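You operate a simulated robot arm through the tools that you are given. There is no shell and no other tool. Be economical: measure what you need, move in short steps, check, and stop when the job is done.

You run a simulated robot arm. Do the job below in one go: nothing can be reset, and whatever is moved stays where it is left.

TASK
Fetch the cardboard tube and set it in the blue basket. Then put the white sandwich on the dining table away on the lower shelf of the breakfast counter. Then push the brown counter door shut. Then fetch the roll of cream socks and set it on the upper cubby. Then push the counter door shut. The order counts.

The check looks at the end state, three seconds after you hand in, the way a careful person would. Anything else that was tipped, shoved, dropped, spilled or broken makes it a failure.

THE ROBOT
A 6-joint arm with a two-finger gripper on a trunk, on a base that drives. Base frame: it is fixed to the floor where the robot stands at the start and does not move with it; the origin is under the middle of the robot, x ahead of it, y to its left, z up; the surface under the hand at the start is at about z = 900. Units: mm, rad, N and s.
With the tool pointing down near the work surface it reaches from about 320 to 460 mm from the robot's upright axis, wherever it stands. Its first joint turns from -2.897 to 2.897 rad. Places, roughly: blue basket (36x27x15 cm) [-1200, -1000, 800]; brown counter door [0, -2600, 400]; cardboard tube (6x6x28 cm) [500, -100, 600]; counter door [-5100, 1400, 500]; lower shelf of the breakfast counter [-3600, -3000, 100]; roll of cream socks (10x7x6 cm) [-5400, 1100, 900]; upper cubby [-5600, 1800, 500]; white sandwich (10x6x4 cm) [-1100, -1800, 800]. Payload 2.45 kg.
The tool frame sits at the grasp point between the pads (the TCP): z along the fingers, y along the line on which they close. The tips reach 26 mm beyond it. Largest opening 96 mm; the body of the gripper starts 69 mm behind the TCP.
Orientation is told as [roll, pitch, yaw] about the base's x, y, z axes, in that order, counted from this pose: with the fingers straight down and closing along the base's y, the tool's x points along the base's -x, its y along +y and its z along -z.

THE INTERFACE
- The arm moves only by the tool apply_moves. Its argument "deltas" is a list of rows, each a list of 7 numbers: the shift along the tool's x, y, z in mm, then the turn, a rotation vector about the tool's x, y, z in degrees, then the opening in per cent of the stroke, from 0 (shut) to 100 (fully open). In form: [[tx, ty, tz, wx, wy, wz, gripper], ...]. A call has 1 to 20 rows; each row shifts and turns the commanded pose from where the row before left it, along the tool's axes as they then stand. Each row takes 0.2 s and may step no farther than 50 mm and 0.15 rad from the row before; otherwise, or with a gripper value out of range, the whole call is refused. Where a pose cannot be reached the arm comes as near as it can. A force on the tool above 40 N (or 10 N above the force at the start of the call, whichever is more), or a blocked arm, ends the call early, and 0.2 s more pass. Each finger halts on what it meets, pressing with about 36 N; the grip force reading is that of the motor and also rises with nothing between the fingers. The clock runs only during rows and for 0.2 s after the last one: add rows that do not move to give the fingers time. The reply holds the time, the measured pose of the TCP, the force on the tool along the base axes, the opening and the grip force, in the units named above and with some noise, with the torque about the TCP (base axes, N m) and any sound that the robot's microphone picked up, and new pictures: "show" is both (left out), scene, wrist or none.
- Cameras (640 x 400 px; columns grow to the right, rows downward): "scene" is now at [28.5, 129, 1110.6]; the picture's right is [-0.41, -0.91, 0.00], its down [-0.37, 0.16, -0.92] and it looks along [0.84, -0.37, -0.40] (base axes); focal length 268 px, centre (320, 200). "wrist" rides on the gripper at [82, 3, -98] in the tool frame; the picture's right is [-0.04, 1.00, 0.00], its down [-0.73, -0.03, -0.68] and it looks along [-0.68, -0.03, 0.73] (tool axes); focal length 256 px, centre (320, 200). There is no depth. A picture from a camera that has moved, and an enlarged one, comes with that camera's place and axes in the base frame and with its lens. The place of the scene camera against the robot may be out by one fixed shift of up to 25 mm in any direction.
- move_column(by): slides the trunk up (or, below 0, down) by that many mm; the arm and the scene camera ride with it, the base frame stays. It gives what a move gives, with no picture.
- roll_base(legs): drives the robot by 1 to 6 legs, each [ahead, turn to the left] in mm and rad, along the robot's own axes; the way and the turn of a leg run together, so that a leg with both is an arc; at most 1500 mm and 3.142 rad a leg. The arm and the cameras ride along, it lands a little off, and it stops where it bumps. It gives what a move gives, and a new picture of the scene camera.
- turn_head(pan, tilt): turns the head with the scene camera to pan (to the left, within 2.705 rad either way) and tilt (down, from -0.506 to 1.204), counted from straight ahead of the robot. It gives what a move gives, and a new picture of the scene camera.
- inspect(camera, box): a new picture of the part [left, top, right, bottom] of that camera's present view, enlarged. It takes no simulated time.
- close_job(): hands the job in; it is judged then, once.

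Go step by step. Nothing tells you exact positions but the pictures and the camera data: compare them with the known pose of the tool, close in by small moves and look again before you grip or let go. The budget is 165 turns and 260 pictures, counting those below and the enlarged ones. Unless the task says otherwise, let go and move clear before handing in, and close with one line.

The tools are called as a command line: name --pt "numbers of a row" for each row, then --argument value for the rest, lists and objects as JSON in quotes. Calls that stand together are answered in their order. apply_moves: Moves the arm, as the interface text tells. Its arguments: {"type":"object","properties":{"deltas":{"type":"array","items":{"type":"array","items":{"type":"number"}}},"show":{"type":"string","enum":["both","scene","wrist","none"]}},"required":["deltas"]} The other tools are called the same way: move_column (by) slides the trunk up or down; roll_base (legs) drives the base; turn_head (pan, tilt) turns the head that bears the scene camera; inspect (camera, box) takes an enlarged picture of a part of a camera's view; close_job () hands the job in.

At the start:

```text
clock: 0.0
position: [503.7, -107.3, 947.4]
tcp_rot: [-0.001, -0.004, 0.0]
wrist_force: [0.0, -0.7, 0.4]
ft_torque: [-0.04, -0.02, 0.01]
finger_gap: 95.9
grasp_force: 0.1
trunk travel left (down, up): [-104.0, 46.0]
robot x, y, heading: [0.1, -0.9, 0.005]
head pan, tilt: [-0.421, 0.412]
```

scene: 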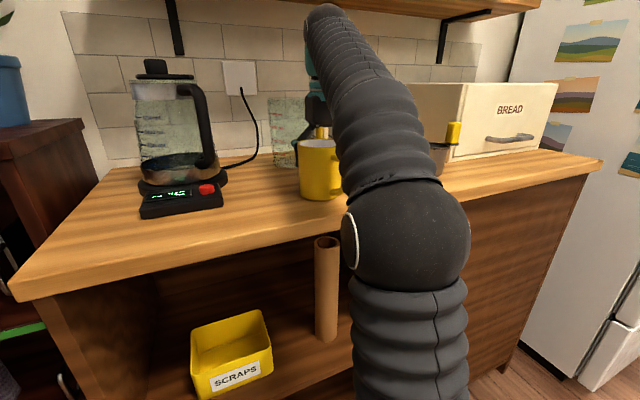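
wrist: 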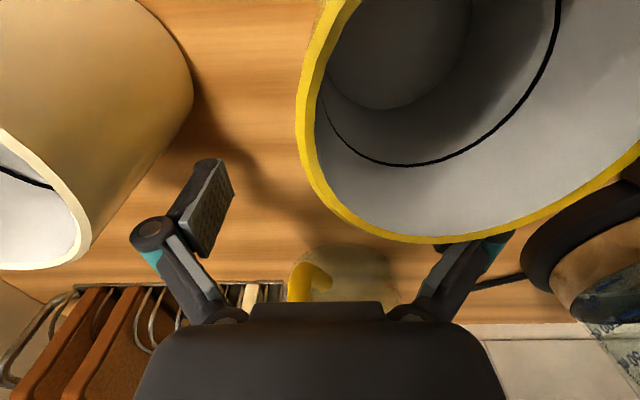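

The tube stands under the countertop and the hand is behind some mugs. I'll raise the hand straight up first to get clear of them.

apply_moves --pt "0 0 -30 0 0 0 100" --pt "0 0 -30 0 0 0 100" --pt "0 0 -30 0 0 0 100" --pt "0 0 -30 0 0 0 100" --pt "0 0 -20 0 0 0 100"

```text
clock: 1.2
position: [478.3, -99.4, 956.4]
tcp_rot: [0.0, -0.007, 0.0]
wrist_force: [0.3, 0.4, 0.0]
ft_torque: [-0.01, -0.01, -0.05]
finger_gap: 96.1
grasp_force: 0.1
out of reach, approached as far as the arm can: row 1, 2, 3, 4, 5
trunk travel left (down, up): [-104.0, 46.0]
robot x, y, heading: [-2.9, -1.7, -0.002]
head pan, tilt: [-0.421, 0.412]
camera scene: at [28.6, 129.0, 1110.6], right [-0.41, -0.91, 0.0], down [-0.37, 0.16, -0.92], along [0.84, -0.37, -0.4], focal length 268 px, centre (320, 200)
camera wrist: at [395.5, -95.2, 1052.8], right [0.04, 1.0, 0.0], down [0.73, -0.03, 0.68], along [0.68, -0.03, -0.73], focal length 256 px, centre (320, 200)
```

scene: 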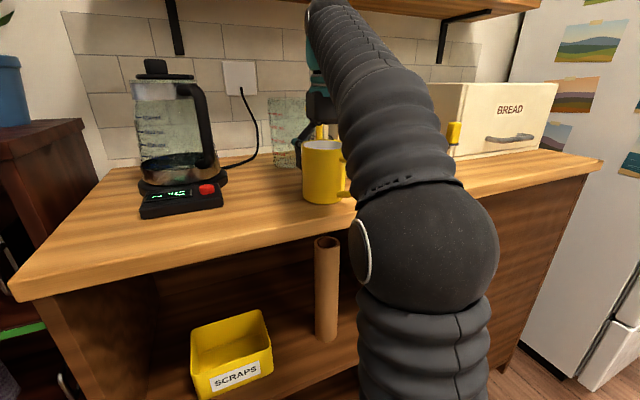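
wrist: 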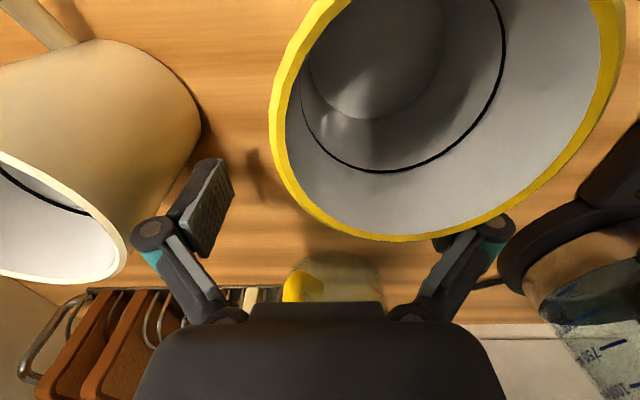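

The lift hit the reach limit and drew the hand back against the yellow mug. I'll move forward off the mug, then raise the trunk.

apply_moves --pt "-10 0 4 0 0 0 100" --pt "-10 0 4 0 0 0 100" --show "none"

move_column --by 46

apply_moves --pt "0 0 0 0 0 0 60" --pt "0 0 0 0 0 0 30" --pt "0 0 0 0 0 0 0" --pt "0 0 0 0 0 0 0"

```text
clock: 1.8
position: [496.6, -100.3, 949.2]
tcp_rot: [-0.002, -0.003, 0.0]
wrist_force: [-1.3, -0.5, -0.1]
ft_torque: [0.01, -0.06, -0.03]
finger_gap: 96.0
grasp_force: 0.2
trunk travel left (down, up): [-104.0, 46.0]
robot x, y, heading: [-3.2, 0.7, -0.004]
head pan, tilt: [-0.421, 0.412]
```

```text
clock: 2.7
position: [498.2, -100.1, 993.9]
tcp_rot: [-0.001, -0.003, 0.001]
wrist_force: [0.0, -0.3, 0.5]
ft_torque: [0.02, -0.01, -0.02]
finger_gap: 96.1
grasp_force: 0.0
trunk travel left (down, up): [-150.0, 0.0]
robot x, y, heading: [-0.9, -0.2, 0.001]
head pan, tilt: [-0.421, 0.412]
```

```text
clock: 3.7
position: [498.9, -99.7, 993.3]
tcp_rot: [-0.003, -0.004, -0.001]
wrist_force: [-0.7, 0.3, 0.6]
ft_torque: [-0.01, 0.0, 0.01]
finger_gap: 0.3
grasp_force: 28.0
trunk travel left (down, up): [-150.0, 0.0]
robot x, y, heading: [-3.8, -2.0, -0.002]
head pan, tilt: [-0.421, 0.412]
camera scene: at [28.5, 129.0, 1156.2], right [-0.41, -0.91, 0.0], down [-0.37, 0.16, -0.92], along [0.84, -0.37, -0.4], focal length 268 px, centre (320, 200)
camera wrist: at [415.7, -95.9, 1091.5], right [0.04, 1.0, 0.0], down [0.73, -0.03, 0.68], along [0.68, -0.03, -0.73], focal length 256 px, centre (320, 200)
```

scene: 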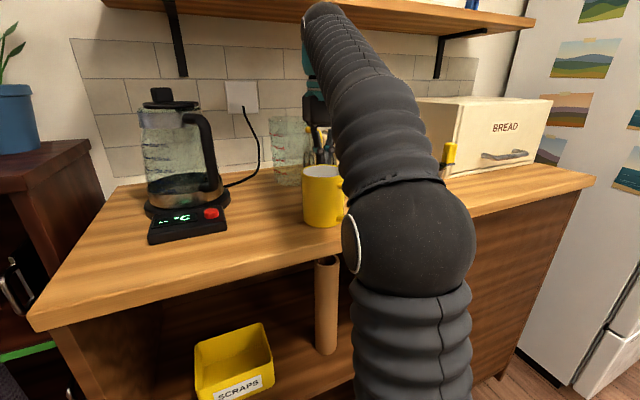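
wrist: 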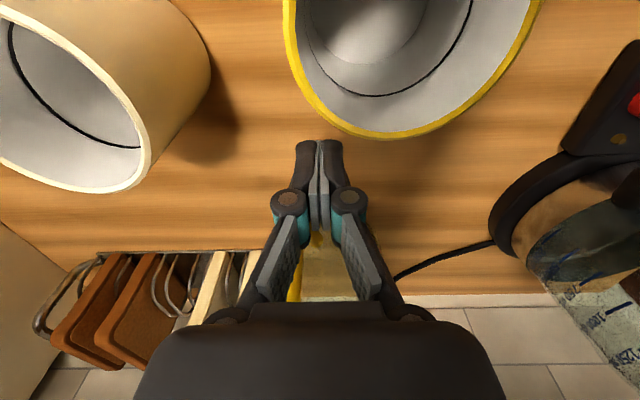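

With the fingers closed there is a gap between the two mugs around y = -131. I'll shift into line with it and look again.

apply_moves --pt "0 -16 0 0 0 0 0" --pt "0 -16 0 0 0 0 0" --show "wrist"

```text
clock: 4.3
position: [497.2, -133.8, 994.1]
tcp_rot: [-0.002, -0.007, 0.0]
wrist_force: [0.4, -0.1, 0.0]
ft_torque: [-0.06, 0.01, -0.02]
finger_gap: 0.1
grasp_force: 28.8
trunk travel left (down, up): [-150.0, 0.0]
robot x, y, heading: [-1.4, -0.9, 0.006]
head pan, tilt: [-0.421, 0.412]
camera wrist: at [414.8, -128.1, 1090.7], right [0.04, 1.0, 0.0], down [0.73, -0.03, 0.68], along [0.68, -0.03, -0.73], focal length 256 px, centre (320, 200)
```

wrist: 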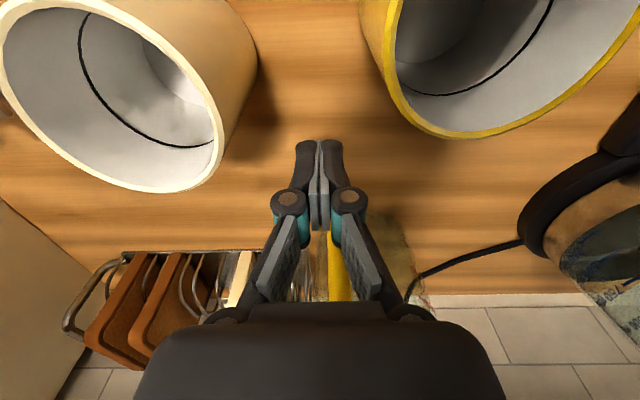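

The fingers are centred in the gap. I'll retract toward the robot, rising where the arm allows.

apply_moves --pt "15 0 -4 0 0 0 0" --pt "15 0 -4 0 0 0 0" --pt "15 0 -4 0 0 0 0" --pt "15 0 -4 0 0 0 0" --show "wrist"

```text
clock: 5.3
position: [438.3, -133.4, 1007.4]
tcp_rot: [0.0, -0.008, 0.0]
wrist_force: [-0.2, 0.5, 0.2]
ft_torque: [0.0, 0.04, 0.02]
finger_gap: 0.0
grasp_force: 28.8
trunk travel left (down, up): [-150.0, 0.0]
robot x, y, heading: [-2.1, -2.2, -0.002]
head pan, tilt: [-0.421, 0.412]
camera wrist: at [354.7, -127.7, 1104.5], right [0.04, 1.0, 0.0], down [0.73, -0.03, 0.68], along [0.68, -0.03, -0.73], focal length 256 px, centre (320, 200)
```

wrist: 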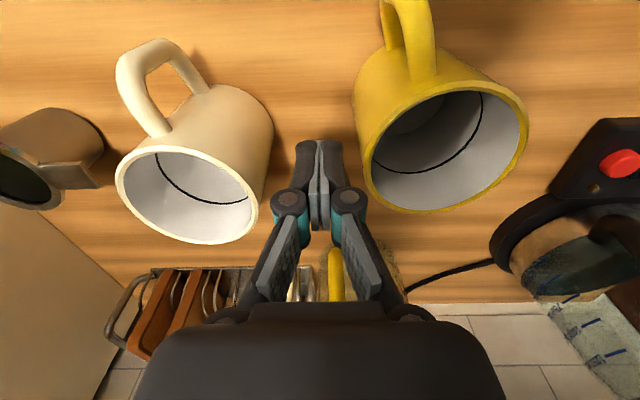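

Still clear on both sides. I'll continue back.

apply_moves --pt "15 0 -2 0 0 0 0" --pt "15 0 -2 0 0 0 0" --pt "15 0 -2 0 0 0 0" --pt "15 0 -2 0 0 0 0" --pt "15 0 -2 0 0 0 0" --pt "15 0 -2 0 0 0 0"

```text
clock: 6.7
position: [348.4, -132.0, 1013.4]
tcp_rot: [-0.004, -0.009, -0.001]
wrist_force: [0.5, 0.3, -0.3]
ft_torque: [0.03, -0.01, -0.03]
finger_gap: 0.0
grasp_force: 28.6
out of reach, approached as far as the arm can: row 4, 6
trunk travel left (down, up): [-150.0, 0.0]
robot x, y, heading: [-1.2, 0.4, 0.003]
head pan, tilt: [-0.421, 0.412]
camera scene: at [28.6, 128.9, 1156.2], right [-0.41, -0.91, 0.0], down [-0.37, 0.16, -0.92], along [0.84, -0.37, -0.4], focal length 268 px, centre (320, 200)
camera wrist: at [266.1, -128.3, 1110.4], right [0.04, 1.0, 0.0], down [0.73, -0.03, 0.69], along [0.68, -0.03, -0.73], focal length 256 px, centre (320, 200)
```

scene: 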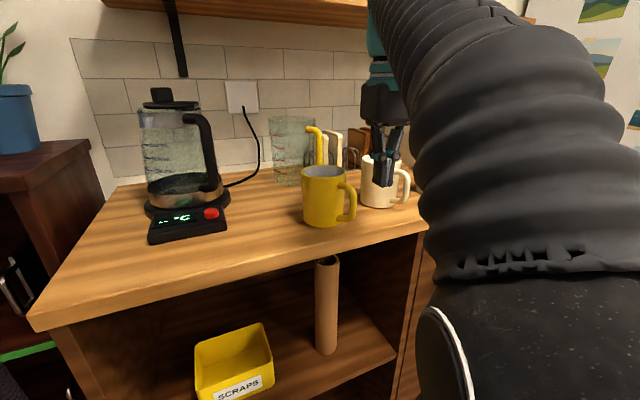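
wrist: 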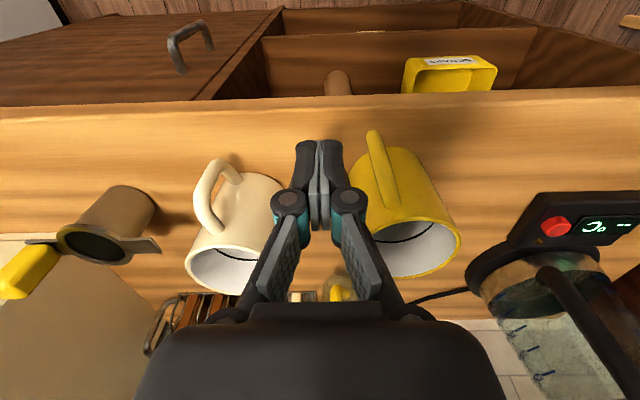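

The hand is clear of the mugs. Before driving back, I'll look around the room.

turn_head --pan 1.0 --tilt 0.45

turn_head --pan 2.4 --tilt 0.45

turn_head --pan -2.6 --tilt 0.45

turn_head --pan -1.5 --tilt 0.45

```text
clock: 8.2
position: [349.8, -132.0, 1013.8]
tcp_rot: [-0.002, -0.008, -0.002]
wrist_force: [0.6, -0.1, 0.3]
ft_torque: [0.04, 0.02, -0.03]
finger_gap: 0.1
grasp_force: 28.5
trunk travel left (down, up): [-150.0, 0.0]
robot x, y, heading: [-0.2, 0.3, -0.007]
head pan, tilt: [1.0, 0.45]
camera scene: at [-6.3, 244.1, 1152.7], right [0.84, -0.54, 0.0], down [-0.24, -0.37, -0.9], along [0.49, 0.76, -0.44], focal length 268 px, centre (320, 200)
```

scene: 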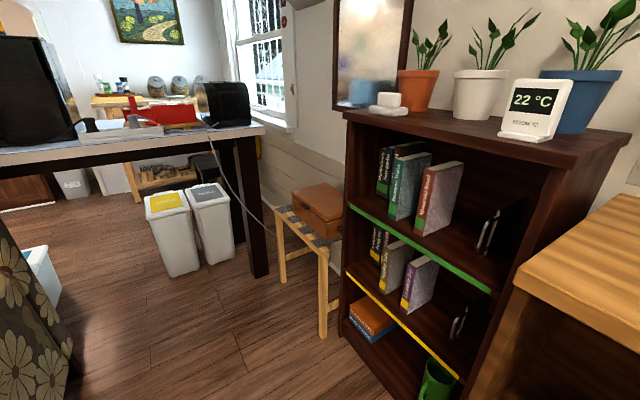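

```text
clock: 9.8
position: [347.8, -132.4, 1013.5]
tcp_rot: [-0.004, -0.009, 0.0]
wrist_force: [0.6, -0.8, 0.0]
ft_torque: [0.0, 0.0, 0.01]
finger_gap: 0.0
grasp_force: 28.4
trunk travel left (down, up): [-150.0, 0.0]
robot x, y, heading: [1.9, 0.6, -0.001]
head pan, tilt: [2.4, 0.45]
camera scene: at [-123.7, 228.9, 1152.7], right [0.68, 0.74, 0.0], down [0.32, -0.29, -0.9], along [-0.66, 0.61, -0.44], focal length 268 px, centre (320, 200)
```

scene: 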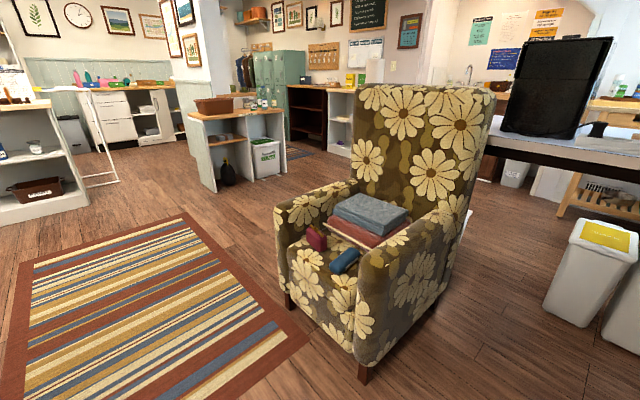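

```text
clock: 13.7
position: [348.6, -132.7, 1014.5]
tcp_rot: [-0.003, -0.008, 0.001]
wrist_force: [0.1, 0.0, 0.2]
ft_torque: [-0.01, -0.01, 0.02]
finger_gap: 0.2
grasp_force: 29.1
trunk travel left (down, up): [-150.0, 0.0]
robot x, y, heading: [-0.5, -1.6, 0.001]
head pan, tilt: [-2.601, 0.45]
camera scene: at [-134.7, 119.4, 1152.7], right [-0.52, 0.86, 0.0], down [0.37, 0.22, -0.9], along [-0.77, -0.46, -0.44], focal length 268 px, centre (320, 200)
```

scene: 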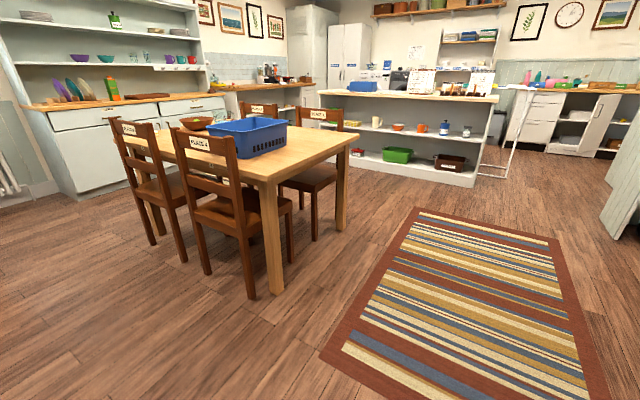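

```text
clock: 15.0
position: [348.6, -132.4, 1014.2]
tcp_rot: [-0.003, -0.01, -0.001]
wrist_force: [0.1, 0.2, 0.0]
ft_torque: [0.0, 0.0, -0.01]
finger_gap: 0.1
grasp_force: 28.4
trunk travel left (down, up): [-150.0, 0.0]
robot x, y, heading: [3.8, -1.5, -0.004]
head pan, tilt: [-1.499, 0.45]
camera scene: at [-49.5, 75.1, 1152.7], right [-1.0, -0.07, 0.0], down [-0.03, 0.43, -0.9], along [0.06, -0.9, -0.44], focal length 268 px, centre (320, 200)
```

scene: 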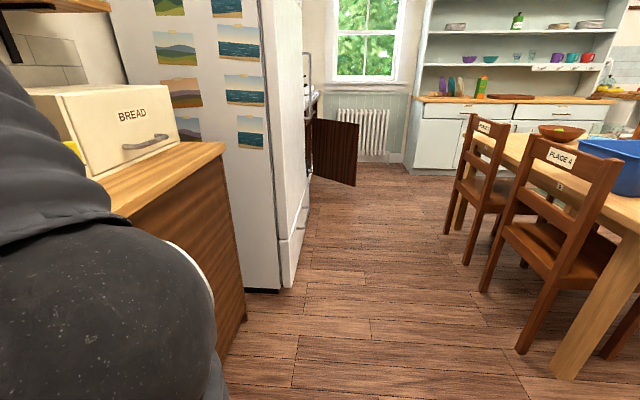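

The space behind the robot is free. I'll back off 400 mm and point the head at the tube again.

roll_base --legs '[[-400, 0]]'

turn_head --pan -0.15 --tilt 0.55

```text
clock: 17.5
position: [-53.1, -133.6, 1013.5]
tcp_rot: [-0.003, -0.009, -0.008]
wrist_force: [0.1, 0.5, -0.8]
ft_torque: [0.0, -0.02, 0.01]
finger_gap: 0.3
grasp_force: 28.7
trunk travel left (down, up): [-150.0, 0.0]
robot x, y, heading: [-397.7, 1.9, -0.006]
head pan, tilt: [-1.499, 0.45]
camera scene: at [-449.8, 76.8, 1152.7], right [-1.0, -0.06, 0.0], down [-0.03, 0.43, -0.9], along [0.06, -0.9, -0.44], focal length 268 px, centre (320, 200)
```

scene: 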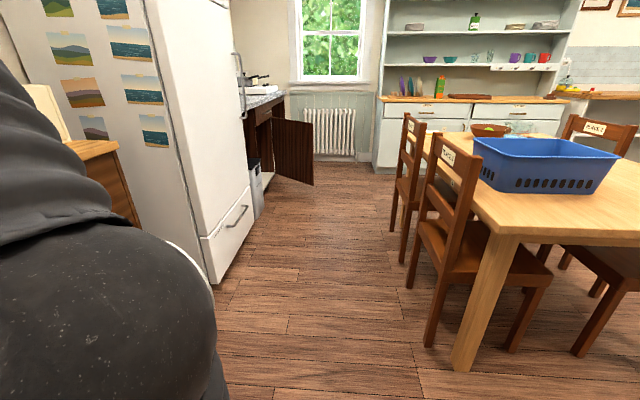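

```text
clock: 19.0
position: [-54.7, -133.2, 1013.9]
tcp_rot: [-0.004, -0.008, -0.007]
wrist_force: [0.7, -0.6, -0.5]
ft_torque: [0.04, 0.03, 0.01]
finger_gap: 0.1
grasp_force: 28.9
trunk travel left (down, up): [-150.0, 0.0]
robot x, y, heading: [-400.7, -3.0, -0.005]
head pan, tilt: [-0.15, 0.55]
camera scene: at [-367.1, 154.4, 1143.6], right [-0.16, -0.99, 0.0], down [-0.52, 0.08, -0.85], along [0.84, -0.13, -0.52], focal length 268 px, centre (320, 200)
```

scene: 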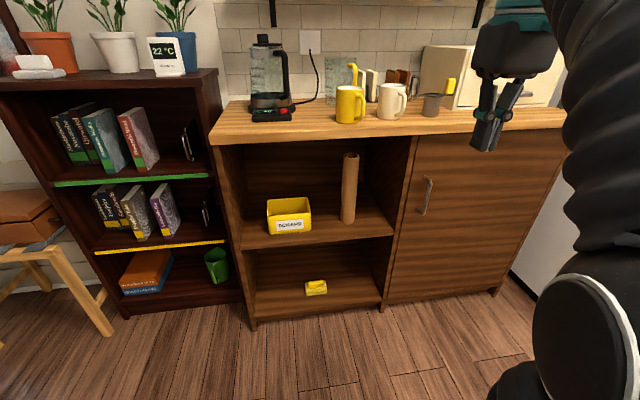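

I now place the tube near x 490, y -90, z 505–785. I'll lower the trunk, then swing the hand to point forward in free space.

move_column --by -150

apply_moves --pt "-15 0 2 0 -8.2 0 50" --pt "-15 0 4 0 -8.2 0 100" --pt "-14 0 6 0 -8.2 0 100" --pt "-13 0 8 0 -8.2 0 100" --pt "-11 0 10 0 -8.2 0 100" --pt "-10 0 11 0 -8.2 0 100" --pt "-8 0 13 0 -8.2 0 100" --pt "-6 0 14 0 -8.2 0 100" --pt "-4 0 15 0 -8.2 0 100" --pt "-2 0 15 0 -8.2 0 100" --pt "0 0 15 0 -8 0 100"

```text
clock: 20.8
position: [-53.4, -133.6, 863.6]
tcp_rot: [-0.005, -0.009, -0.007]
wrist_force: [-0.2, 0.4, 0.6]
ft_torque: [0.04, -0.01, 0.01]
finger_gap: 0.0
grasp_force: 28.1
trunk travel left (down, up): [0.0, 150.0]
robot x, y, heading: [-399.8, -2.8, -0.008]
head pan, tilt: [-0.15, 0.55]
```

```text
clock: 23.2
position: [111.1, -136.1, 840.6]
tcp_rot: [-2.699, -1.56, 2.687]
wrist_force: [0.0, 0.3, -0.5]
ft_torque: [-0.01, 0.05, -0.01]
finger_gap: 96.1
grasp_force: 0.0
trunk travel left (down, up): [0.0, 150.0]
robot x, y, heading: [-403.7, 1.0, -0.01]
head pan, tilt: [-0.15, 0.55]
camera scene: at [-367.2, 154.5, 993.6], right [-0.16, -0.99, 0.0], down [-0.52, 0.08, -0.85], along [0.84, -0.13, -0.52], focal length 268 px, centre (320, 200)
camera wrist: at [13.6, -131.2, 758.1], right [0.01, 1.0, 0.04], down [-0.69, -0.02, 0.73], along [0.73, -0.03, 0.69], focal length 256 px, centre (320, 200)
```

scene: 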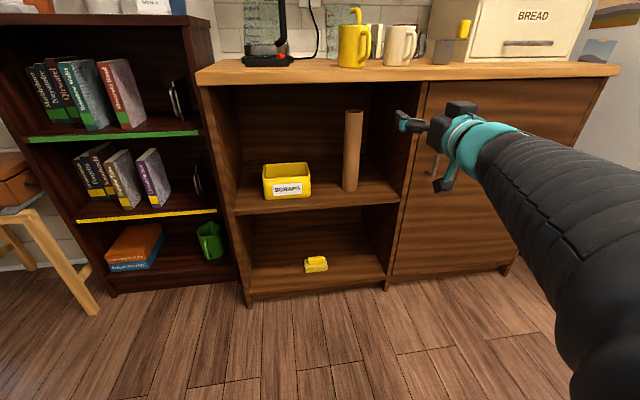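
wrist: 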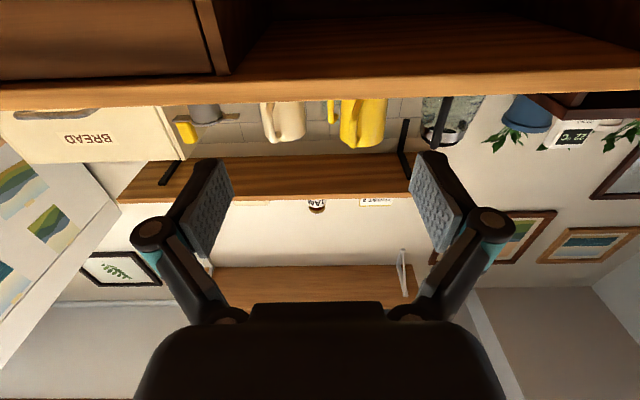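

The hand now points forward. I'll lower it to about z 690 and line it up at y ≈ -92.

apply_moves --pt "25 7 0 0 0 0 100" --pt "25 7 0 0 0 0 100" --pt "25 7 0 0 0 0 100" --pt "25 7 0 0 0 0 100" --pt "25 8 0 0 0 0 100" --pt "25 8 0 0 0 0 100"

```text
clock: 24.6
position: [112.7, -90.8, 692.1]
tcp_rot: [-2.807, -1.56, 2.799]
wrist_force: [-0.1, 1.1, 0.2]
ft_torque: [0.04, 0.0, 0.02]
finger_gap: 96.0
grasp_force: 0.1
trunk travel left (down, up): [0.0, 150.0]
robot x, y, heading: [-401.1, 1.6, -0.005]
head pan, tilt: [-0.15, 0.55]
camera scene: at [-367.1, 154.5, 993.6], right [-0.16, -0.99, 0.0], down [-0.52, 0.08, -0.85], along [0.84, -0.13, -0.52], focal length 268 px, centre (320, 200)
camera wrist: at [15.6, -86.2, 608.8], right [0.01, 1.0, 0.04], down [-0.69, -0.02, 0.73], along [0.73, -0.03, 0.69], focal length 256 px, centre (320, 200)
```

scene: 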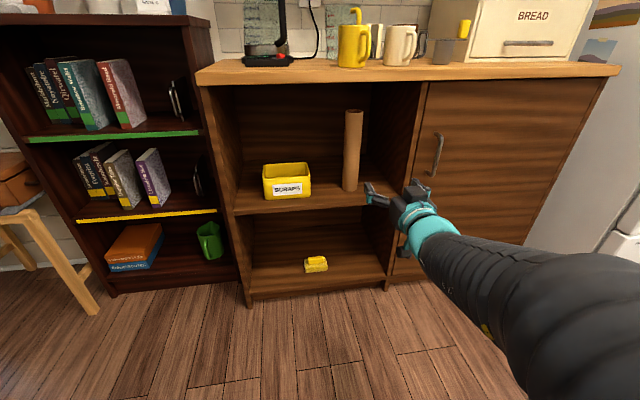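
wrist: 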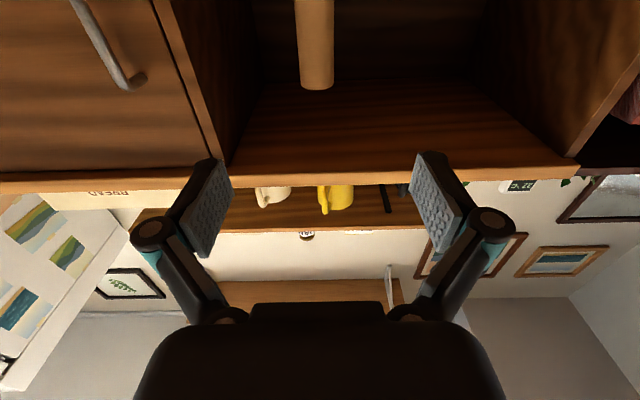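

The wrist view puts the tube near x 470, y -98. I'll shift y slightly, drive forward 280 mm and recheck.

apply_moves --pt "15 -7 0 0 0 0 100" --show "none"

roll_base --legs '[[280, 0]]'

apply_moves --pt "0 0 0 0 0 0 100" --show "wrist"

```text
clock: 25.0
position: [113.6, -99.1, 676.2]
tcp_rot: [-2.746, -1.563, 2.741]
wrist_force: [-1.3, -0.2, 0.5]
ft_torque: [0.03, -0.02, 0.0]
finger_gap: 95.6
grasp_force: 0.0
trunk travel left (down, up): [0.0, 150.0]
robot x, y, heading: [-400.1, 0.3, -0.01]
head pan, tilt: [-0.15, 0.55]
```

```text
clock: 26.9
position: [391.0, -101.2, 676.6]
tcp_rot: [-2.786, -1.562, 2.776]
wrist_force: [-0.6, 0.4, -0.1]
ft_torque: [-0.01, 0.03, 0.0]
finger_gap: 96.1
grasp_force: 0.1
trunk travel left (down, up): [0.0, 150.0]
robot x, y, heading: [-121.1, -4.0, -0.004]
head pan, tilt: [-0.15, 0.55]
camera scene: at [-89.7, 152.4, 993.6], right [-0.16, -0.99, 0.0], down [-0.52, 0.08, -0.85], along [0.84, -0.13, -0.52], focal length 268 px, centre (320, 200)
```

scene: 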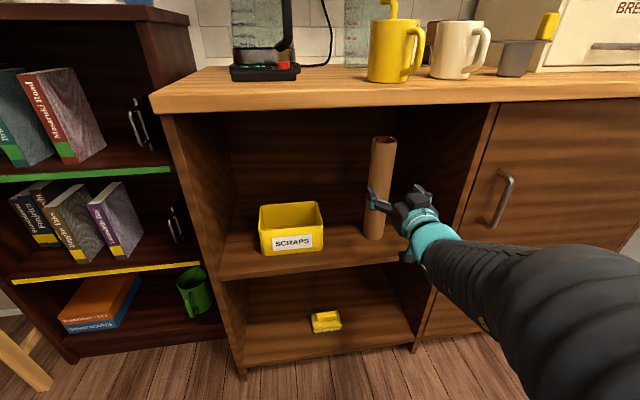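

```text
clock: 27.3
position: [389.9, -101.7, 676.9]
tcp_rot: [-2.764, -1.561, 2.755]
wrist_force: [0.7, 0.7, -0.3]
ft_torque: [-0.01, 0.0, -0.01]
finger_gap: 96.0
grasp_force: 0.1
trunk travel left (down, up): [0.0, 150.0]
robot x, y, heading: [-123.5, -2.0, -0.006]
head pan, tilt: [-0.15, 0.55]
camera wrist: at [293.1, -96.5, 593.6], right [0.01, 1.0, 0.04], down [-0.69, -0.02, 0.73], along [0.73, -0.03, 0.68], focal length 256 px, centre (320, 200)
```

wrist: 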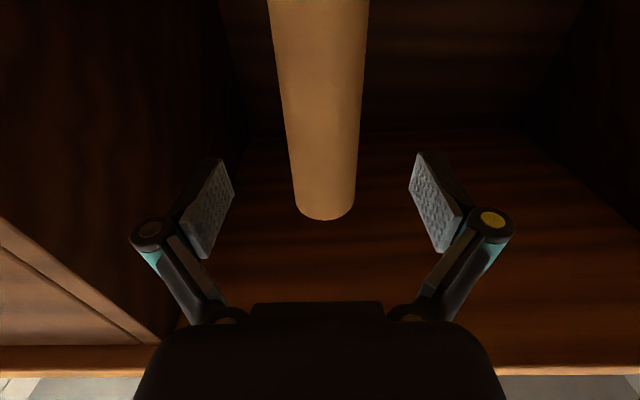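

The tube is centred between the pads and about 87 mm ahead. I'll drive in.

roll_base --legs '[[87, 0]]'

apply_moves --pt "0 0 0 0 0 0 100" --show "wrist"

```text
clock: 28.4
position: [478.2, -101.8, 676.9]
tcp_rot: [-2.785, -1.562, 2.775]
wrist_force: [0.7, -0.9, -0.5]
ft_torque: [0.02, 0.02, 0.0]
finger_gap: 96.0
grasp_force: 0.0
trunk travel left (down, up): [0.0, 150.0]
robot x, y, heading: [-33.4, 0.1, -0.007]
head pan, tilt: [-0.15, 0.55]
camera scene: at [-2.6, 151.8, 993.6], right [-0.16, -0.99, 0.0], down [-0.52, 0.08, -0.85], along [0.84, -0.13, -0.52], focal length 268 px, centre (320, 200)
```

scene: 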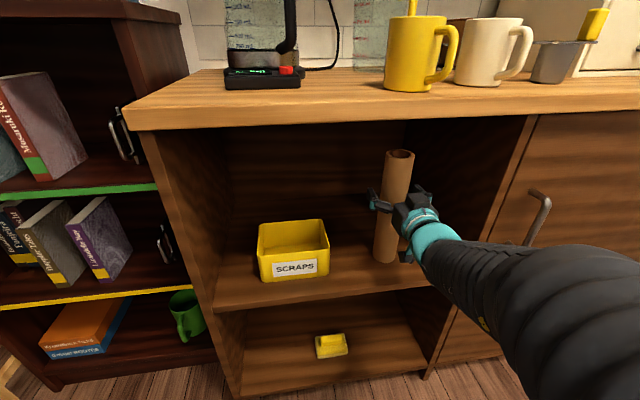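

```text
clock: 28.8
position: [477.9, -101.1, 676.7]
tcp_rot: [-2.76, -1.561, 2.756]
wrist_force: [0.1, 0.0, 0.3]
ft_torque: [0.04, 0.01, -0.06]
finger_gap: 96.2
grasp_force: 0.1
trunk travel left (down, up): [0.0, 150.0]
robot x, y, heading: [-39.3, -2.1, -0.008]
head pan, tilt: [-0.15, 0.55]
camera wrist: at [380.6, -96.4, 593.6], right [0.01, 1.0, 0.04], down [-0.69, -0.02, 0.73], along [0.73, -0.03, 0.68], focal length 256 px, centre (320, 200)
```

wrist: 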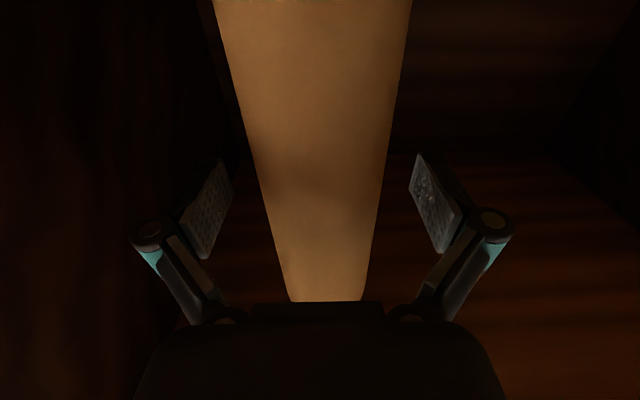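

The tube sits between the pads at the right depth. I'll close on it.

apply_moves --pt "0 0 0 0 0 0 70" --pt "0 0 0 0 0 0 55" --pt "0 0 0 0 0 0 50" --pt "0 0 0 0 0 0 50" --show "wrist"

```text
clock: 29.8
position: [478.4, -101.1, 676.2]
tcp_rot: [-2.775, -1.561, 2.771]
wrist_force: [0.4, 0.5, -0.1]
ft_torque: [0.06, 0.0, -0.01]
finger_gap: 55.5
grasp_force: 36.4
trunk travel left (down, up): [0.0, 150.0]
robot x, y, heading: [-37.5, -0.9, -0.007]
head pan, tilt: [-0.15, 0.55]
camera wrist: at [380.7, -96.5, 593.7], right [0.01, 1.0, 0.04], down [-0.69, -0.02, 0.73], along [0.73, -0.03, 0.68], focal length 256 px, centre (320, 200)
```

wrist: 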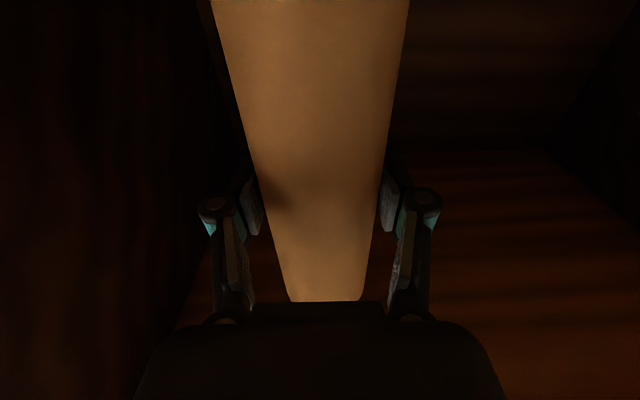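

The tube is gripped. I'll lift it 20 mm with the trunk, then back straight out.

move_column --by 20

roll_base --legs '[[-350, 0]]'

```text
clock: 30.5
position: [478.6, -100.5, 696.7]
tcp_rot: [-2.78, -1.563, 2.774]
wrist_force: [0.4, -0.3, -0.1]
ft_torque: [0.02, -0.03, -0.01]
finger_gap: 55.8
grasp_force: 35.7
trunk travel left (down, up): [-20.0, 130.0]
robot x, y, heading: [-34.3, 3.3, -0.012]
head pan, tilt: [-0.15, 0.55]
```

```text
clock: 32.7
position: [127.0, -98.2, 697.5]
tcp_rot: [-2.781, -1.56, 2.775]
wrist_force: [-1.0, -0.6, -0.6]
ft_torque: [-0.01, 0.02, -0.02]
finger_gap: 55.9
grasp_force: 35.6
trunk travel left (down, up): [-20.0, 130.0]
robot x, y, heading: [-386.7, 1.8, -0.005]
head pan, tilt: [-0.15, 0.55]
camera scene: at [-353.8, 153.8, 1013.6], right [-0.15, -0.99, 0.0], down [-0.52, 0.08, -0.85], along [0.84, -0.13, -0.52], focal length 268 px, centre (320, 200)
```

scene: 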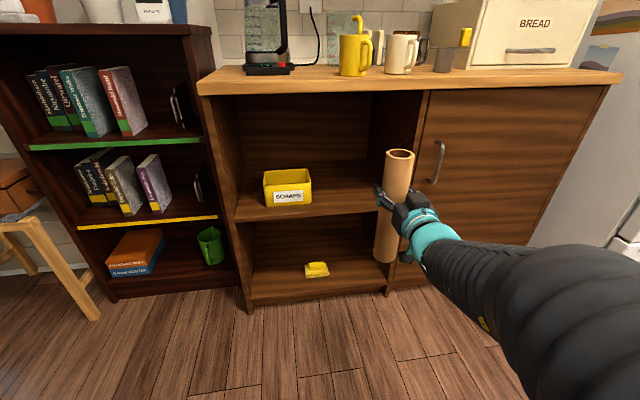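

The tube is out. I'll retract the arm a little and raise the trunk, then reverse along the free aisle and turn to face the table's free end.

apply_moves --pt "0 0 -30 0 0 0 50" --pt "0 0 -30 0 0 0 50" --pt "0 0 -30 0 0 0 50" --show "none"

move_column --by 130

roll_base --legs '[[-860, 0], [0, -1.57]]'

```text
clock: 33.7
position: [73.6, -91.6, 705.1]
tcp_rot: [0.6, -1.53, -0.542]
wrist_force: [0.4, -0.5, -0.8]
ft_torque: [0.01, 0.03, -0.03]
finger_gap: 55.8
grasp_force: 36.0
out of reach, approached as far as the arm can: row 2, 3
trunk travel left (down, up): [-20.0, 130.0]
robot x, y, heading: [-386.1, -1.1, -0.001]
head pan, tilt: [-0.15, 0.55]
stopped in row 3: the arm was blocked; the commanded pose is now the measured one
```

```text
clock: 35.3
position: [73.7, -92.5, 834.3]
tcp_rot: [0.605, -1.531, -0.548]
wrist_force: [-0.2, 0.1, -0.2]
ft_torque: [-0.01, 0.0, 0.01]
finger_gap: 55.9
grasp_force: 36.0
trunk travel left (down, up): [-150.0, 0.0]
robot x, y, heading: [-383.5, 1.7, -0.004]
head pan, tilt: [-0.15, 0.55]
```

```text
clock: 43.7
position: [-1339.5, -455.1, 834.0]
tcp_rot: [0.607, -1.531, -2.127]
wrist_force: [0.4, -0.8, 0.1]
ft_torque: [0.05, 0.0, 0.0]
finger_gap: 55.5
grasp_force: 36.0
trunk travel left (down, up): [-150.0, 0.0]
robot x, y, heading: [-1245.1, 3.8, -1.584]
head pan, tilt: [-0.15, 0.55]
camera scene: at [-1095.6, -16.6, 1143.6], right [-0.99, 0.16, 0.0], down [0.08, 0.52, -0.85], along [-0.14, -0.84, -0.52], focal length 268 px, centre (320, 200)
```

scene: 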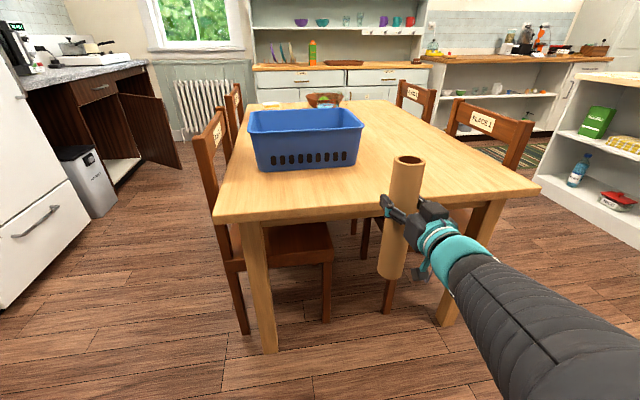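

The basket sits near [-1200, -1025] with its long side along x, and the table edge is at y ≈ -615. I'll look down at my own base to see how close I can drive.

turn_head --pan -0.4 --tilt 1.2

turn_head --pan -1.0 --tilt 0.9

```text
clock: 44.7
position: [-1340.2, -454.3, 834.1]
tcp_rot: [0.607, -1.529, -2.125]
wrist_force: [0.4, -0.3, -0.9]
ft_torque: [-0.02, -0.02, -0.01]
finger_gap: 55.5
grasp_force: 35.6
trunk travel left (down, up): [-150.0, 0.0]
robot x, y, heading: [-1243.6, 3.2, -1.584]
head pan, tilt: [-0.4, 1.201]
camera scene: at [-1103.5, 20.7, 1094.5], right [-0.92, 0.4, 0.0], down [0.37, 0.85, -0.36], along [-0.15, -0.33, -0.93], focal length 268 px, centre (320, 200)
```

scene: 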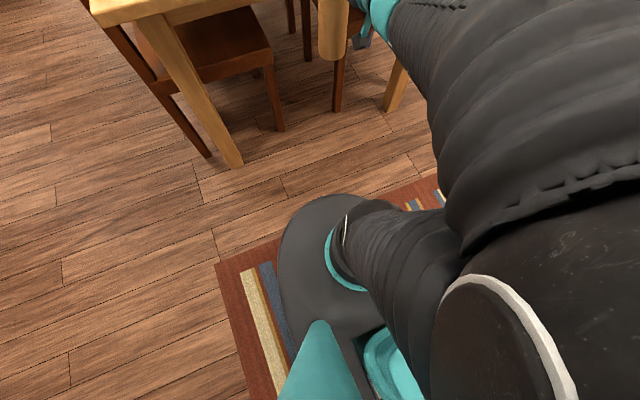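

```text
clock: 45.7
position: [-1339.2, -455.5, 834.8]
tcp_rot: [0.608, -1.53, -2.127]
wrist_force: [0.0, 0.6, -0.7]
ft_torque: [-0.02, -0.03, 0.02]
finger_gap: 55.9
grasp_force: 36.5
trunk travel left (down, up): [-150.0, 0.0]
robot x, y, heading: [-1245.0, 4.3, -1.582]
head pan, tilt: [-1.0, 0.901]
camera scene: at [-1145.1, 32.0, 1114.3], right [-0.53, 0.85, 0.0], down [0.66, 0.42, -0.62], along [-0.53, -0.33, -0.78], focal length 268 px, centre (320, 200)
```

scene: 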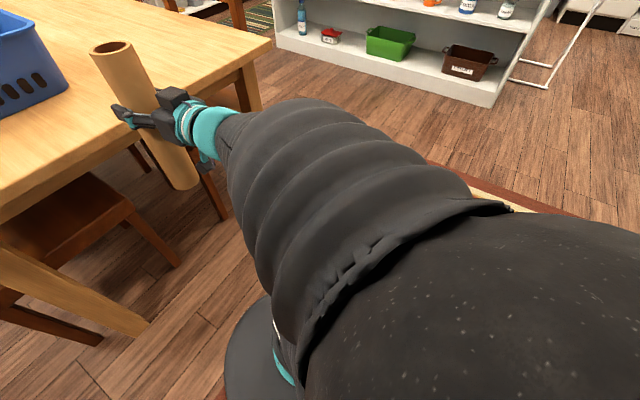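

The base is a low disk and the free end of the table gives it room. I'll roll the wrist 90° so the tube lies along x, matching the basket's long side.

apply_moves --pt "0 0 0 0 0 8.2 50" --pt "0 0 0 0 0 8.2 50" --pt "0 0 0 0 0 8.2 50" --pt "0 0 0 0 0 8.2 50" --pt "0 0 0 0 0 8.2 50" --pt "0 0 0 0 0 8.2 50" --pt "0 0 0 0 0 8.2 50" --pt "0 0 0 0 0 8.2 50" --pt "0 0 0 0 0 8.2 50" --pt "0 0 0 0 0 8.2 50" --pt "0 0 0 0 0 8 50" --show "wrist"

turn_head --pan -0.3 --tilt 0.5

```text
clock: 48.1
position: [-1338.8, -454.8, 834.5]
tcp_rot: [1.539, 0.025, -3.091]
wrist_force: [-0.2, -0.5, -0.8]
ft_torque: [-0.03, 0.02, -0.01]
finger_gap: 56.0
grasp_force: 36.4
trunk travel left (down, up): [-150.0, 0.0]
robot x, y, heading: [-1243.9, 6.7, -1.583]
head pan, tilt: [-1.0, 0.901]
camera wrist: at [-1263.2, -352.0, 842.7], right [-0.06, -0.04, 1.0], down [-0.77, 0.64, -0.03], along [-0.64, -0.77, -0.07], focal length 256 px, centre (320, 200)
```

wrist: 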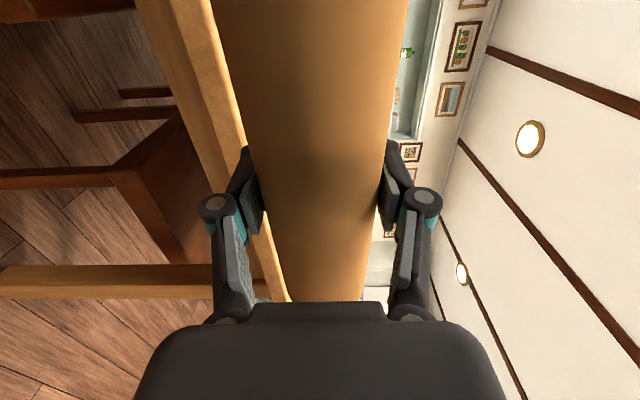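

```text
clock: 49.2
position: [-1338.9, -454.3, 834.6]
tcp_rot: [1.54, 0.021, -3.091]
wrist_force: [0.4, -0.4, -0.2]
ft_torque: [0.0, 0.04, -0.04]
finger_gap: 55.7
grasp_force: 36.5
trunk travel left (down, up): [-150.0, 0.0]
robot x, y, heading: [-1241.6, 2.5, -1.581]
head pan, tilt: [-0.3, 0.499]
camera scene: at [-1109.1, -14.5, 1148.1], right [-0.95, 0.31, 0.0], down [0.15, 0.46, -0.88], along [-0.27, -0.84, -0.48], focal length 268 px, centre (320, 200)
```

scene: 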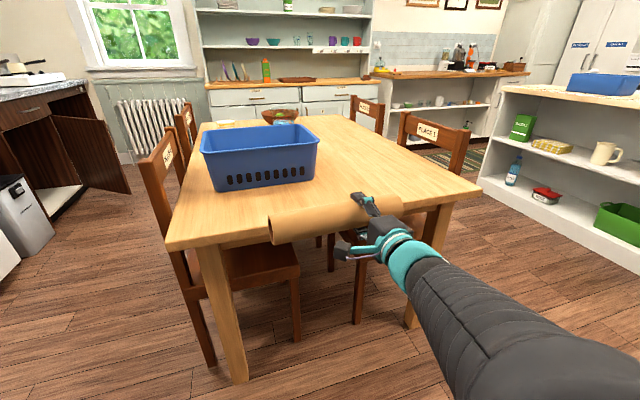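

The tube is level along x. Next I'll raise the hand and test how far it extends over the table.

apply_moves --pt "0 30 0 0 0 0 50" --pt "0 30 0 0 0 0 50" --pt "0 30 0 0 0 0 50" --pt "0 30 0 0 0 0 50" --pt "0 30 0 0 0 0 50" --pt "0 0 30 0 0 0 50" --pt "0 0 30 0 0 0 50" --pt "0 0 30 0 0 0 50" --pt "0 0 30 0 0 0 50" --pt "0 0 30 0 0 0 50" --pt "0 0 30 0 0 0 50" --pt "0 0 30 0 0 0 50" --show "scene"

```text
clock: 51.8
position: [-1332.8, -669.8, 977.8]
tcp_rot: [1.54, 0.025, -3.092]
wrist_force: [0.3, 0.1, 0.0]
ft_torque: [0.05, 0.0, -0.01]
finger_gap: 55.7
grasp_force: 36.2
trunk travel left (down, up): [-150.0, 0.0]
robot x, y, heading: [-1241.5, 0.5, -1.582]
head pan, tilt: [-0.3, 0.499]
camera scene: at [-1109.1, -14.3, 1148.2], right [-0.95, 0.31, 0.0], down [0.15, 0.46, -0.88], along [-0.27, -0.84, -0.48], focal length 268 px, centre (320, 200)
```

scene: 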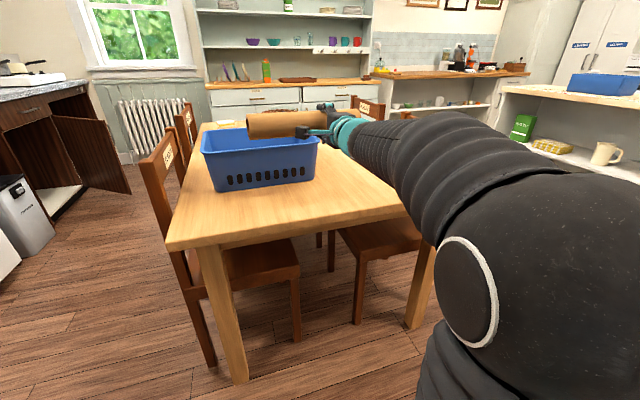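

It reaches about 680 mm. I'll test a bit further and then tilt the hand down.

apply_moves --pt "0 0 30 0 0 0 50" --pt "0 0 30 0 0 0 50" --pt "0 0 30 0 0 0 50" --pt "0 0 30 0 0 0 50" --show "none"

apply_moves --pt "0 0 0 8 0 0 50" --pt "0 0 0 8 0 0 50" --pt "0 0 0 8 0 0 50" --pt "0 0 0 8 0 0 50" --show "none"

```text
clock: 52.8
position: [-1326.1, -788.3, 975.2]
tcp_rot: [1.538, 0.022, -3.092]
wrist_force: [0.3, 0.2, 0.6]
ft_torque: [0.07, 0.08, -0.01]
finger_gap: 55.6
grasp_force: 36.5
trunk travel left (down, up): [-150.0, 0.0]
robot x, y, heading: [-1243.0, 6.8, -1.585]
head pan, tilt: [-0.3, 0.499]
```

```text
clock: 53.8
position: [-1318.8, -790.2, 974.4]
tcp_rot: [1.091, 0.026, -3.062]
wrist_force: [1.8, 0.4, -0.6]
ft_torque: [0.02, 0.02, 0.02]
finger_gap: 55.6
grasp_force: 35.8
out of reach, approached as far as the arm can: row 1, 2
trunk travel left (down, up): [-150.0, 0.0]
robot x, y, heading: [-1244.5, 6.6, -1.586]
head pan, tilt: [-0.3, 0.499]
```

Reach is good at about 795 mm. I'll tilt further down so the hand can dip inside the basket.

apply_moves --pt "0 0 0 8 0 0 50" --pt "0 0 0 8 0 0 50" --pt "0 0 0 8 0 0 50" --pt "0 0 0 8 0 0 50" --show "scene"

```text
clock: 54.8
position: [-1316.4, -761.9, 949.6]
tcp_rot: [0.529, 0.025, -3.062]
wrist_force: [-0.6, -0.9, -1.8]
ft_torque: [-0.01, 0.06, 0.02]
finger_gap: 55.7
grasp_force: 35.8
out of reach, approached as far as the arm can: row 4
trunk travel left (down, up): [-150.0, 0.0]
robot x, y, heading: [-1247.2, 5.7, -1.59]
head pan, tilt: [-0.3, 0.499]
camera scene: at [-1109.1, -15.0, 1148.2], right [-0.95, 0.31, 0.0], down [0.15, 0.46, -0.88], along [-0.27, -0.84, -0.48], focal length 268 px, centre (320, 200)
```

scene: 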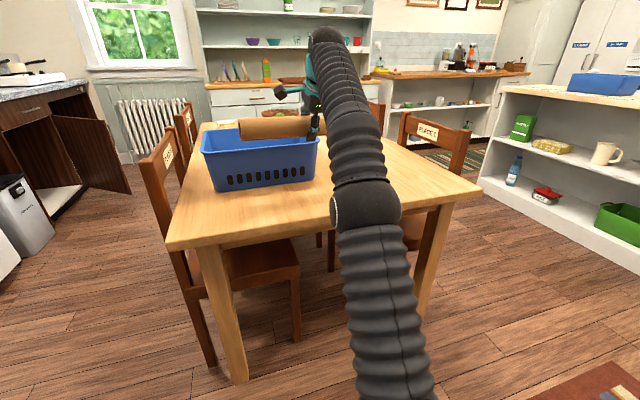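

The hand is tilted 60° down. I'll shift it left and up to line the tube up with the basket while still short of it.

apply_moves --pt "17 -2 -13 0 0 0 50" --pt "17 -2 -13 0 0 0 50" --pt "17 -1 -13 0 0 0 50" --pt "17 -1 -13 0 0 0 50" --show "scene"

```text
clock: 55.8
position: [-1250.3, -724.5, 993.7]
tcp_rot: [0.535, 0.026, -3.06]
wrist_force: [-0.6, 0.6, -1.7]
ft_torque: [0.0, 0.01, -0.02]
finger_gap: 55.8
grasp_force: 36.7
trunk travel left (down, up): [-150.0, 0.0]
robot x, y, heading: [-1243.2, 2.8, -1.584]
head pan, tilt: [-0.3, 0.499]
camera scene: at [-1109.1, -14.8, 1148.2], right [-0.95, 0.31, 0.0], down [0.15, 0.46, -0.88], along [-0.27, -0.84, -0.48], focal length 268 px, centre (320, 200)
```

scene: 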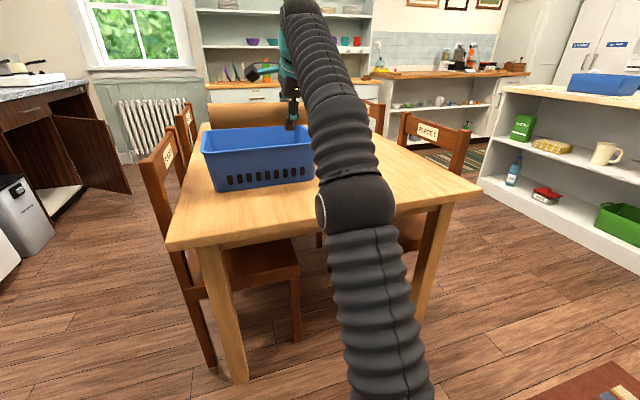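

Now I'll drive forward 310 mm to bring the tube over the basket.

roll_base --legs '[[310, 0]]'

turn_head --pan -0.05 --tilt 0.6

apply_moves --pt "0 0 0 0 0 0 50" --show "wrist"

```text
clock: 57.9
position: [-1252.3, -1040.5, 995.7]
tcp_rot: [0.535, 0.026, -3.055]
wrist_force: [0.1, -0.5, -1.4]
ft_torque: [0.01, 0.0, 0.01]
finger_gap: 55.6
grasp_force: 36.0
trunk travel left (down, up): [-150.0, 0.0]
robot x, y, heading: [-1246.0, -313.3, -1.577]
head pan, tilt: [-0.3, 0.499]
camera scene: at [-1111.8, -330.0, 1148.2], right [-0.95, 0.3, 0.0], down [0.14, 0.46, -0.88], along [-0.26, -0.84, -0.48], focal length 268 px, centre (320, 200)
```

scene: 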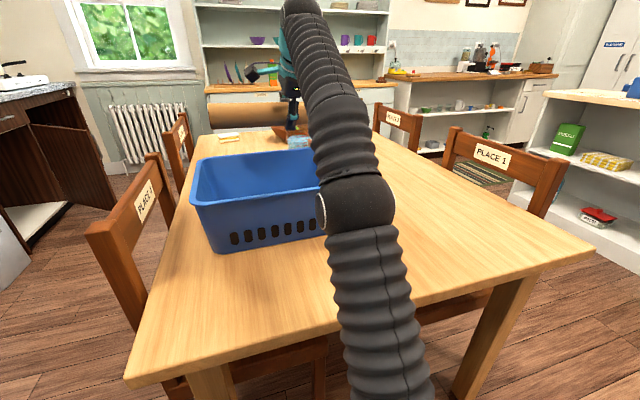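

```text
clock: 58.7
position: [-1251.4, -1040.8, 994.6]
tcp_rot: [0.534, 0.026, -3.056]
wrist_force: [0.3, -0.1, -0.9]
ft_torque: [-0.01, 0.03, -0.04]
finger_gap: 55.7
grasp_force: 35.8
trunk travel left (down, up): [-150.0, 0.0]
robot x, y, heading: [-1249.4, -311.6, -1.58]
head pan, tilt: [-0.051, 0.6]
camera scene: at [-1089.4, -331.5, 1139.1], right [-1.0, 0.06, 0.0], down [0.03, 0.56, -0.83], along [-0.05, -0.82, -0.56], focal length 268 px, centre (320, 200)
```

scene: 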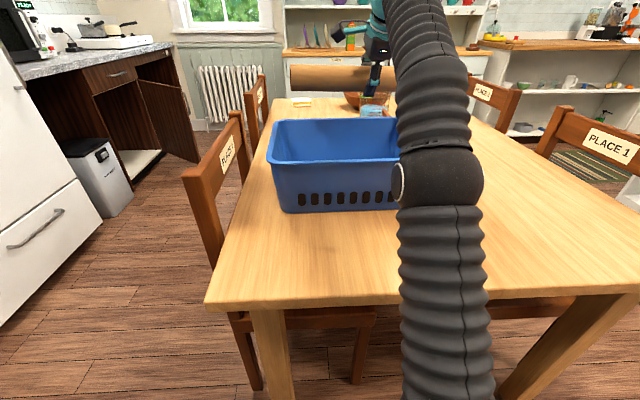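

```text
clock: 59.1
position: [-1249.9, -1040.2, 994.1]
tcp_rot: [0.534, 0.025, -3.056]
wrist_force: [0.1, -0.7, -0.9]
ft_torque: [-0.01, 0.03, 0.04]
finger_gap: 55.7
grasp_force: 36.2
trunk travel left (down, up): [-150.0, 0.0]
robot x, y, heading: [-1247.0, -311.2, -1.578]
head pan, tilt: [-0.051, 0.6]
camera wrist: at [-1175.9, -985.8, 1082.2], right [0.02, -0.86, 0.51], down [-0.78, 0.31, 0.55], along [-0.63, -0.41, -0.66], focal length 256 px, centre (320, 200)
```

wrist: 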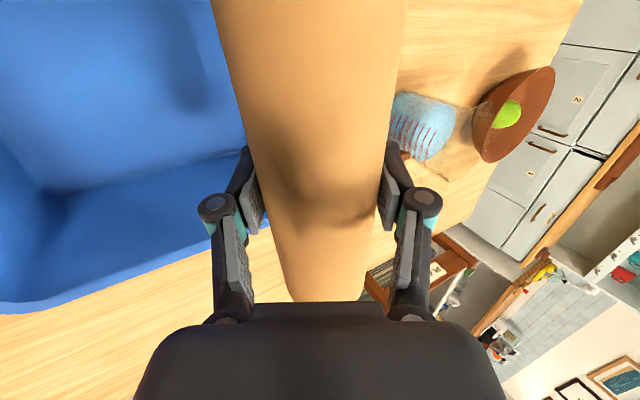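

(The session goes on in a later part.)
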